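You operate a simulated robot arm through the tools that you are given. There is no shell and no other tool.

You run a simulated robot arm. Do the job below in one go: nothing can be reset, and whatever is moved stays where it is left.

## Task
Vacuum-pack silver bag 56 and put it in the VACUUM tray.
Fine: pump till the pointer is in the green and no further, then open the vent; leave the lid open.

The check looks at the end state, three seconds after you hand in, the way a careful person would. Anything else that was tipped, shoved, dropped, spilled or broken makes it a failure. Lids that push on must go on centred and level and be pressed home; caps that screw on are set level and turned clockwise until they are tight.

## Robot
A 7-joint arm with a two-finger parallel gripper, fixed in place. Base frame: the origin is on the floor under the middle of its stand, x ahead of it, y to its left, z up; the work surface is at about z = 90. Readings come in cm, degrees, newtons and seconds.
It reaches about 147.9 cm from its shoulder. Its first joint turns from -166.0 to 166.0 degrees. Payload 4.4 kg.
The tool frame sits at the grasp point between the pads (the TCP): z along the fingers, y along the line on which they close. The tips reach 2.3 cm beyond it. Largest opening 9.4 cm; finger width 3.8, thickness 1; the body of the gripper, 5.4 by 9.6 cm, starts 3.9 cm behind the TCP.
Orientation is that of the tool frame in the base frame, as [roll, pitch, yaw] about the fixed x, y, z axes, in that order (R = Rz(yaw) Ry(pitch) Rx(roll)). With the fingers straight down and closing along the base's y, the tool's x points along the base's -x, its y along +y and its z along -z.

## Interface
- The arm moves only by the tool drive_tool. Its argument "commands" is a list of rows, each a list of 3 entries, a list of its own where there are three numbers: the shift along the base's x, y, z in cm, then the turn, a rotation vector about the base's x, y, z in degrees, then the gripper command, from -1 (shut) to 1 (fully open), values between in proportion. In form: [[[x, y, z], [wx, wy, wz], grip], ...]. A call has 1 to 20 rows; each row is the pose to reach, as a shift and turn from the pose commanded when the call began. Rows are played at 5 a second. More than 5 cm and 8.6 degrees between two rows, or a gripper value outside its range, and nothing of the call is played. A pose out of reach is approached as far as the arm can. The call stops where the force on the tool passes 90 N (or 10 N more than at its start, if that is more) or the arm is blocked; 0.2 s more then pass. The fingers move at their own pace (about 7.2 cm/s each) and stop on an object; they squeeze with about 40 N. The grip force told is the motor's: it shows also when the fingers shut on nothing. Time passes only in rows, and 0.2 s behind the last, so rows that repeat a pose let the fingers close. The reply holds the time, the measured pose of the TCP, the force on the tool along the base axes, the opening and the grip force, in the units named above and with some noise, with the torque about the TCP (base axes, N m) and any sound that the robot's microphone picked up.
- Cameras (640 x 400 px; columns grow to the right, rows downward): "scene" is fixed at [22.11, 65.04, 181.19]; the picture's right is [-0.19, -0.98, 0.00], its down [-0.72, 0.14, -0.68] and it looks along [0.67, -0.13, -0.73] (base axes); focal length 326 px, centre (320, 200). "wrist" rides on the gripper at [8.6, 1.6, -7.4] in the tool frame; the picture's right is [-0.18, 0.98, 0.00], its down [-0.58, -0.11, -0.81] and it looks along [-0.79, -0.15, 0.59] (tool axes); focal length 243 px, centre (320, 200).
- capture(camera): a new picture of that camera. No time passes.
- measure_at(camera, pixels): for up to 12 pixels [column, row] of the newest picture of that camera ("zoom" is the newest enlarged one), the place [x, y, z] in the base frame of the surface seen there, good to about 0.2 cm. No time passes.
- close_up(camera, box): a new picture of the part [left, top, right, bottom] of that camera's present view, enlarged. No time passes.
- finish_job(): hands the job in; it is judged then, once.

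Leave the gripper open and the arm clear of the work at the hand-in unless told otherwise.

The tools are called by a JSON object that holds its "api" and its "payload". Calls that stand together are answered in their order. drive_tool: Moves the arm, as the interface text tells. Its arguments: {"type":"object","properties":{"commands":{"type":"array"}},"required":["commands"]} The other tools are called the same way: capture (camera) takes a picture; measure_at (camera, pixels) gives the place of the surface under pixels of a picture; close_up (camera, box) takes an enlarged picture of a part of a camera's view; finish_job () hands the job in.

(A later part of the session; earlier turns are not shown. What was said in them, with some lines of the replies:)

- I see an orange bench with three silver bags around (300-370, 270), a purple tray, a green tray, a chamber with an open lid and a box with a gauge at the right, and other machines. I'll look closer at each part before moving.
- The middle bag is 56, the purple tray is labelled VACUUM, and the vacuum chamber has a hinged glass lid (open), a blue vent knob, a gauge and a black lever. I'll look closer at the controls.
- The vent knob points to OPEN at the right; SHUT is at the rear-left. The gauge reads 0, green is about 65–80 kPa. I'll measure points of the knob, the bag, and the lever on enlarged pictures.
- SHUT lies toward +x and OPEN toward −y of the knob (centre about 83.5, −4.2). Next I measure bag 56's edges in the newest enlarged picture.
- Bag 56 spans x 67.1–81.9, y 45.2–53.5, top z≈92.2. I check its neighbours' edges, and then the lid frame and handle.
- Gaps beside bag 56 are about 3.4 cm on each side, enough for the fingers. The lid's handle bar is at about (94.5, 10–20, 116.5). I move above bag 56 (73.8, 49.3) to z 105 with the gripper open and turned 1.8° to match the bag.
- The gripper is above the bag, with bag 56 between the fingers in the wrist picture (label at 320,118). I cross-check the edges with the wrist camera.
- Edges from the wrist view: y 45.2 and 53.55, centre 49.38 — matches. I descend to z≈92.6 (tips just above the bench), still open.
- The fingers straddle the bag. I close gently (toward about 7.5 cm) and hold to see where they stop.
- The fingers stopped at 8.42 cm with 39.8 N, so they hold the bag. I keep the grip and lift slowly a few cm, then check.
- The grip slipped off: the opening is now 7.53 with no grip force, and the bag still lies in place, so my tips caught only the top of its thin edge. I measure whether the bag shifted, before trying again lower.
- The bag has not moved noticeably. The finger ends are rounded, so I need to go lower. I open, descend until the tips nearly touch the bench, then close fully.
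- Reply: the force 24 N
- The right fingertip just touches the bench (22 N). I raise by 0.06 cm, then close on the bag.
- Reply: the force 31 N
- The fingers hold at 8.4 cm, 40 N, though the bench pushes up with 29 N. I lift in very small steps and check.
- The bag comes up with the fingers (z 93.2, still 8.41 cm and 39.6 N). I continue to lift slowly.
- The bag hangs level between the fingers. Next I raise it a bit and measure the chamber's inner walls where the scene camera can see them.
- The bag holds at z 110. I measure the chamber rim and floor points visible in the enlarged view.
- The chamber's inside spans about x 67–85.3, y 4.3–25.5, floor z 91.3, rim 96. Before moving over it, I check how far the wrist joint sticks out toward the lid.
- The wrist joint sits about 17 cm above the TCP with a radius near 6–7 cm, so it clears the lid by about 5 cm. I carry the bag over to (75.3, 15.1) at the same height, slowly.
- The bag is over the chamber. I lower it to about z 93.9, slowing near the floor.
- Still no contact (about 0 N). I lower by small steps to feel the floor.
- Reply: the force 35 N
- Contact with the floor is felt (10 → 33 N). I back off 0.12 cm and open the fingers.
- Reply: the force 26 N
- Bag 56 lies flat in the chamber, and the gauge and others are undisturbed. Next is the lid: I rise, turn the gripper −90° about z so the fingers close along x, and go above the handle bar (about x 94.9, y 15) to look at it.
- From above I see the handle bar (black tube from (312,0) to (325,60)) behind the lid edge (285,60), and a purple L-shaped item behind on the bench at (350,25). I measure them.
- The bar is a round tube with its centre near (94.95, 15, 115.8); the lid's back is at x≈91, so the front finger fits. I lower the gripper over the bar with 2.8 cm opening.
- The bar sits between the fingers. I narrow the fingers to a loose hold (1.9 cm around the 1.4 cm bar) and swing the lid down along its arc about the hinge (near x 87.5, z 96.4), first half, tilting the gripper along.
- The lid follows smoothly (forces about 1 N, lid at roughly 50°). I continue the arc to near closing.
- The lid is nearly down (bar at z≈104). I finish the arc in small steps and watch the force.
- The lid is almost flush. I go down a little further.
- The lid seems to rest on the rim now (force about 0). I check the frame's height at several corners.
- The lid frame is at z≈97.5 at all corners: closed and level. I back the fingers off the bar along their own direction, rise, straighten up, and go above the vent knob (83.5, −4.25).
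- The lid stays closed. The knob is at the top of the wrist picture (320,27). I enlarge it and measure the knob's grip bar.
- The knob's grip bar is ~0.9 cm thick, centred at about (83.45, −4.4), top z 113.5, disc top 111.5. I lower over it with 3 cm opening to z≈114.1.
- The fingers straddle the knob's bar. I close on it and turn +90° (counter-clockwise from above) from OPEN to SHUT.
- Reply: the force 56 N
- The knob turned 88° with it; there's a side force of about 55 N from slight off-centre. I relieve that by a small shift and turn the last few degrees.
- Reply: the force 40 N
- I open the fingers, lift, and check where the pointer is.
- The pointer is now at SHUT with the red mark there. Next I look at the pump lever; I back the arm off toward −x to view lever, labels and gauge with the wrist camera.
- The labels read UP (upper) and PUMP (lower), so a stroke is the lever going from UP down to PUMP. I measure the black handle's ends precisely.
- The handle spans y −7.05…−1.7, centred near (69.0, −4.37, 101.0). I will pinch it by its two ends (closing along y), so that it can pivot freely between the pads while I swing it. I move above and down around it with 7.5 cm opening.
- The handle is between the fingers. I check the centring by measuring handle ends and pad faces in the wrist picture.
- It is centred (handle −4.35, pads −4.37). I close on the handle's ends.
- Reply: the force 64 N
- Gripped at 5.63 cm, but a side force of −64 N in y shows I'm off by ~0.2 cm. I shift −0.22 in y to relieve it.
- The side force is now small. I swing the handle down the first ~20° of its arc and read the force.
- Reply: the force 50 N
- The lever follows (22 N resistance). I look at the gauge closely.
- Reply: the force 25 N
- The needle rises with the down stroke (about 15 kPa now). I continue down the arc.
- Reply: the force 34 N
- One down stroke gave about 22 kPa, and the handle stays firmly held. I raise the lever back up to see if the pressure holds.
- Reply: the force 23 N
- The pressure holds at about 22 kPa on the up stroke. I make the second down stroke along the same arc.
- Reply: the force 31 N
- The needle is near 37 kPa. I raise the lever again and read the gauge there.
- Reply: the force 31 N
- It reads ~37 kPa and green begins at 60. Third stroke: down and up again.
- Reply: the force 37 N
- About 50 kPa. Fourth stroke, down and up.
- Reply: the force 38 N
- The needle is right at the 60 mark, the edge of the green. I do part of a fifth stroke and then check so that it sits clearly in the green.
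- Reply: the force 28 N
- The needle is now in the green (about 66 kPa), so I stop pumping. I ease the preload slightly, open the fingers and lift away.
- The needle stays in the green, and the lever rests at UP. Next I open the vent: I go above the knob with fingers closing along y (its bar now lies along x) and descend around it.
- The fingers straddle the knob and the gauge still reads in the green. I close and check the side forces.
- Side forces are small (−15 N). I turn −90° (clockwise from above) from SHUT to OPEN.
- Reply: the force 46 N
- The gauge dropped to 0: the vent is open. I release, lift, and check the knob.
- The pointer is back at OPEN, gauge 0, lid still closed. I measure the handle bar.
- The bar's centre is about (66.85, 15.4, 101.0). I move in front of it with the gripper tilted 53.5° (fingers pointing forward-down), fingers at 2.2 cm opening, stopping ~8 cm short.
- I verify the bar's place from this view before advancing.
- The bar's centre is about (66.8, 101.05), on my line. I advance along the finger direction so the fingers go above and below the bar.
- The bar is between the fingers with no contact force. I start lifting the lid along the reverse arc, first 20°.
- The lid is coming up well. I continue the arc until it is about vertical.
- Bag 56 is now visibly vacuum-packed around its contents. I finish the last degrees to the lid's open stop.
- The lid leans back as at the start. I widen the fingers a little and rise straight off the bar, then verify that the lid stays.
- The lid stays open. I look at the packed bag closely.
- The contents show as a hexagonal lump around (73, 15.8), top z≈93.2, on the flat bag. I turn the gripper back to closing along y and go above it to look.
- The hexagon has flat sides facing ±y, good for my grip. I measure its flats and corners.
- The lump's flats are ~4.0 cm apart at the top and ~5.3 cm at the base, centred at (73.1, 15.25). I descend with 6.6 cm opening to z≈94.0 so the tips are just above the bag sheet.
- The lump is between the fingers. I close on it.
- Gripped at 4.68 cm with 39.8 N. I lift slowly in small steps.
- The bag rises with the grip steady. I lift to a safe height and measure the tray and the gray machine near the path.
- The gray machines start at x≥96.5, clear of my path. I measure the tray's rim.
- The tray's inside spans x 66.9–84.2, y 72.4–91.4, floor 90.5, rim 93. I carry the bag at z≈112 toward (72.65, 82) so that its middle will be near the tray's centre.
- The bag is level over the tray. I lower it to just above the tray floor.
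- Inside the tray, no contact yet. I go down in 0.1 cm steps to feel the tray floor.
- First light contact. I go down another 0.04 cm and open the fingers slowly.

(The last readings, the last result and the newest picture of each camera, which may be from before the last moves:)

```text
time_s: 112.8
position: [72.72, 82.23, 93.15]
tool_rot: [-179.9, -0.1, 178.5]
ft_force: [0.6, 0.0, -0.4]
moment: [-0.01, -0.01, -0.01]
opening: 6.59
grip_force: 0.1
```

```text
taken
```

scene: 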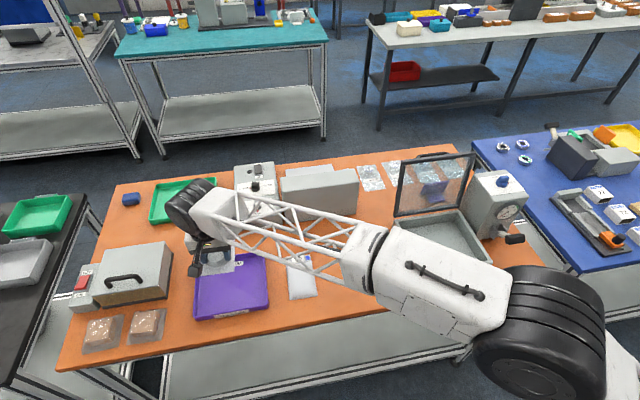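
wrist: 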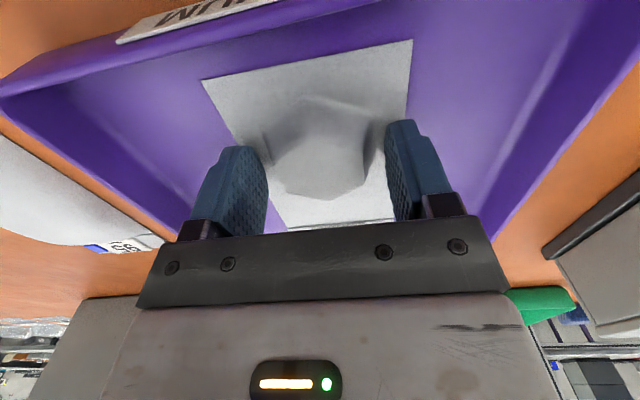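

The bag is free and lies in the tray. I rise straight up, open the gripper fully and move the arm clear.

{"api": "drive_tool", "payload": {"commands": [[[0, 0, 1], [0, 0, 0], 0.4], [[0, 0, 3], [0, 0, 0], 0.4], [[0, 0, 6], [0, 0, 0], 0.4], [[0, 0, 10], [0, 0, 0], 0.6], [[0, 0, 15], [0, 0, 0], 1], [[0, 0, 20], [0, 0, 0], 1], [[0, 0, 25], [0, 0, 0], 1], [[0, 0, 30], [0, 0, 0], 1], [[0, -4, 33], [0, 0, 0], 1], [[0, -8.5, 35], [0, 0, 0], 1], [[0, -13, 37], [0, 0, 0], 1], [[0, -17.5, 39], [0, 0, 0], 1], [[0, -22, 41], [0, 0, 0], 1], [[0, -26.5, 43], [0, 0, 0], 1], [[0, -31, 45], [0, 0, 0], 1], [[0, -35.5, 47], [0, 0, 0], 1], [[0, -40, 48], [0, 0, 0], 1]]}}

{"api": "capture", "payload": {"camera": "scene"}}

{"api": "close_up", "payload": {"camera": "scene", "box": [180, 230, 310, 330]}}

{"api": "close_up", "payload": {"camera": "scene", "box": [380, 140, 540, 290]}}

```text
time_s: 116.4
position: [72.93, 42.1, 141.18]
tool_rot: [-179.9, 0.0, 178.6]
ft_force: [1.0, -0.8, 0.2]
moment: [0.01, -0.03, -0.02]
opening: 9.4
grip_force: 0.0
```

```text
taken
```

scene: 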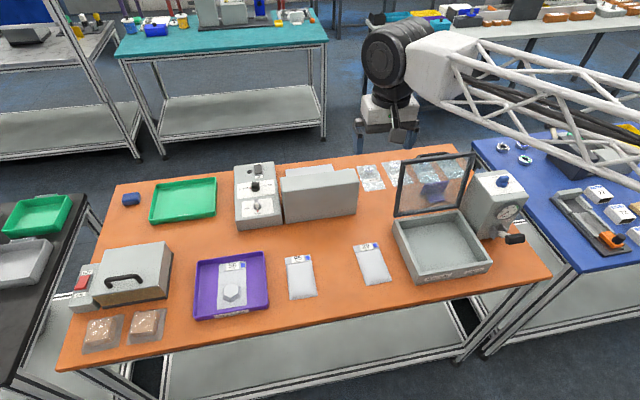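

```text
4.00 times, centred on (245, 280) of scene
```

zoom: 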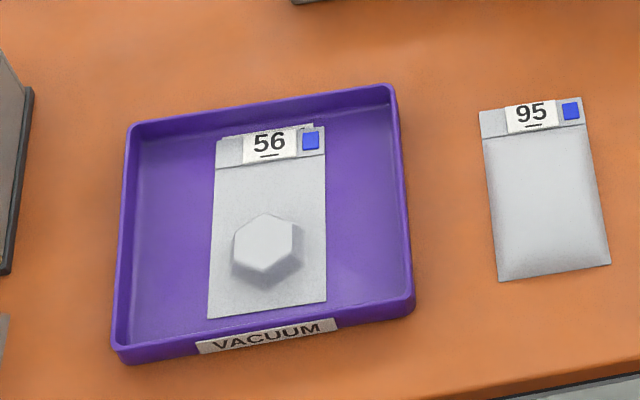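

```text
2.67 times, centred on (460, 215) of scene
```

zoom: 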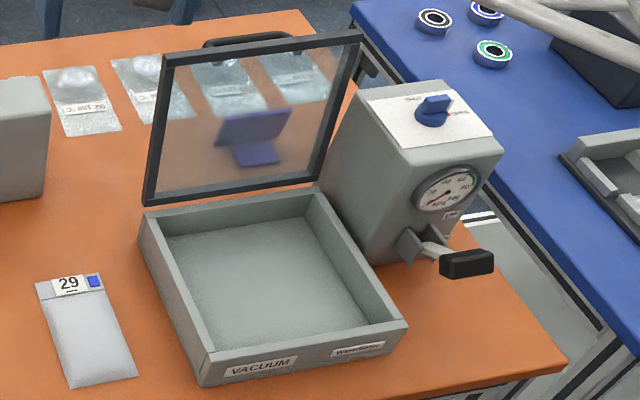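

Everything looks in order: bag 56 lies in the purple VACUUM tray, the lid is open, the vent at OPEN, gauge 0. I check that the bag lies flat.

{"api": "close_up", "payload": {"camera": "scene", "box": [205, 250, 275, 315]}}

{"api": "measure_at", "payload": {"camera": "zoom", "pixels": [[130, 100], [310, 80], [135, 380], [315, 370], [220, 180], [140, 250], [310, 250], [200, 250], [60, 200], [330, 120]]}}

```text
6.15 times, centred on (240, 282) of scene
```

zoom: 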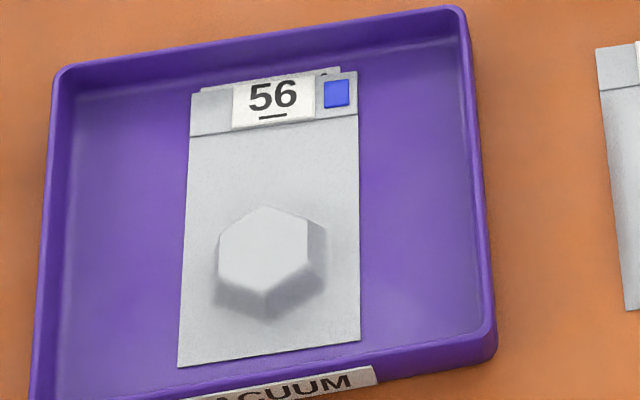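

```text
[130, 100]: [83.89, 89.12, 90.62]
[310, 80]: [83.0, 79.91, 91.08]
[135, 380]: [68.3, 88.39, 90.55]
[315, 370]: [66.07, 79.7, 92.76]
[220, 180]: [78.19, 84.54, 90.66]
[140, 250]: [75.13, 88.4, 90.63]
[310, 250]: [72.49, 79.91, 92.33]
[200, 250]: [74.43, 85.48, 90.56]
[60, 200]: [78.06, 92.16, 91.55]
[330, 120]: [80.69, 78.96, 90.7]
```

The bag lies flat on the tray floor (z≈90.6), well inside the rim. Bags 29 and 95 are untouched, the gripper is open and the arm is clear at z 141. I hand the job in.

{"api": "finish_job", "payload": {}}

```text
The job is handed in.
```

Bag 56 is vacuum-packed and lying flat in the purple VACUUM tray. I have handed the job in, but I have not seen the check's verdict.

- **Pumping:** I shut the vent and closed the lid with the bag inside. Four full strokes and one part stroke brought the pointer to about 66 kPa, inside the green (60–80).
- **Venting:** I turned the vent back to OPEN and the gauge fell to 0. The lid is open, leaning back on its stop as at the start.
- **Everything else:** Bags 29 and 95 look untouched and the pump lever is back at UP. The gripper is open and the arm is clear of the work.

My first grip on the bag slipped off its edge before it lifted. It had barely moved, and I picked it up on the second try.
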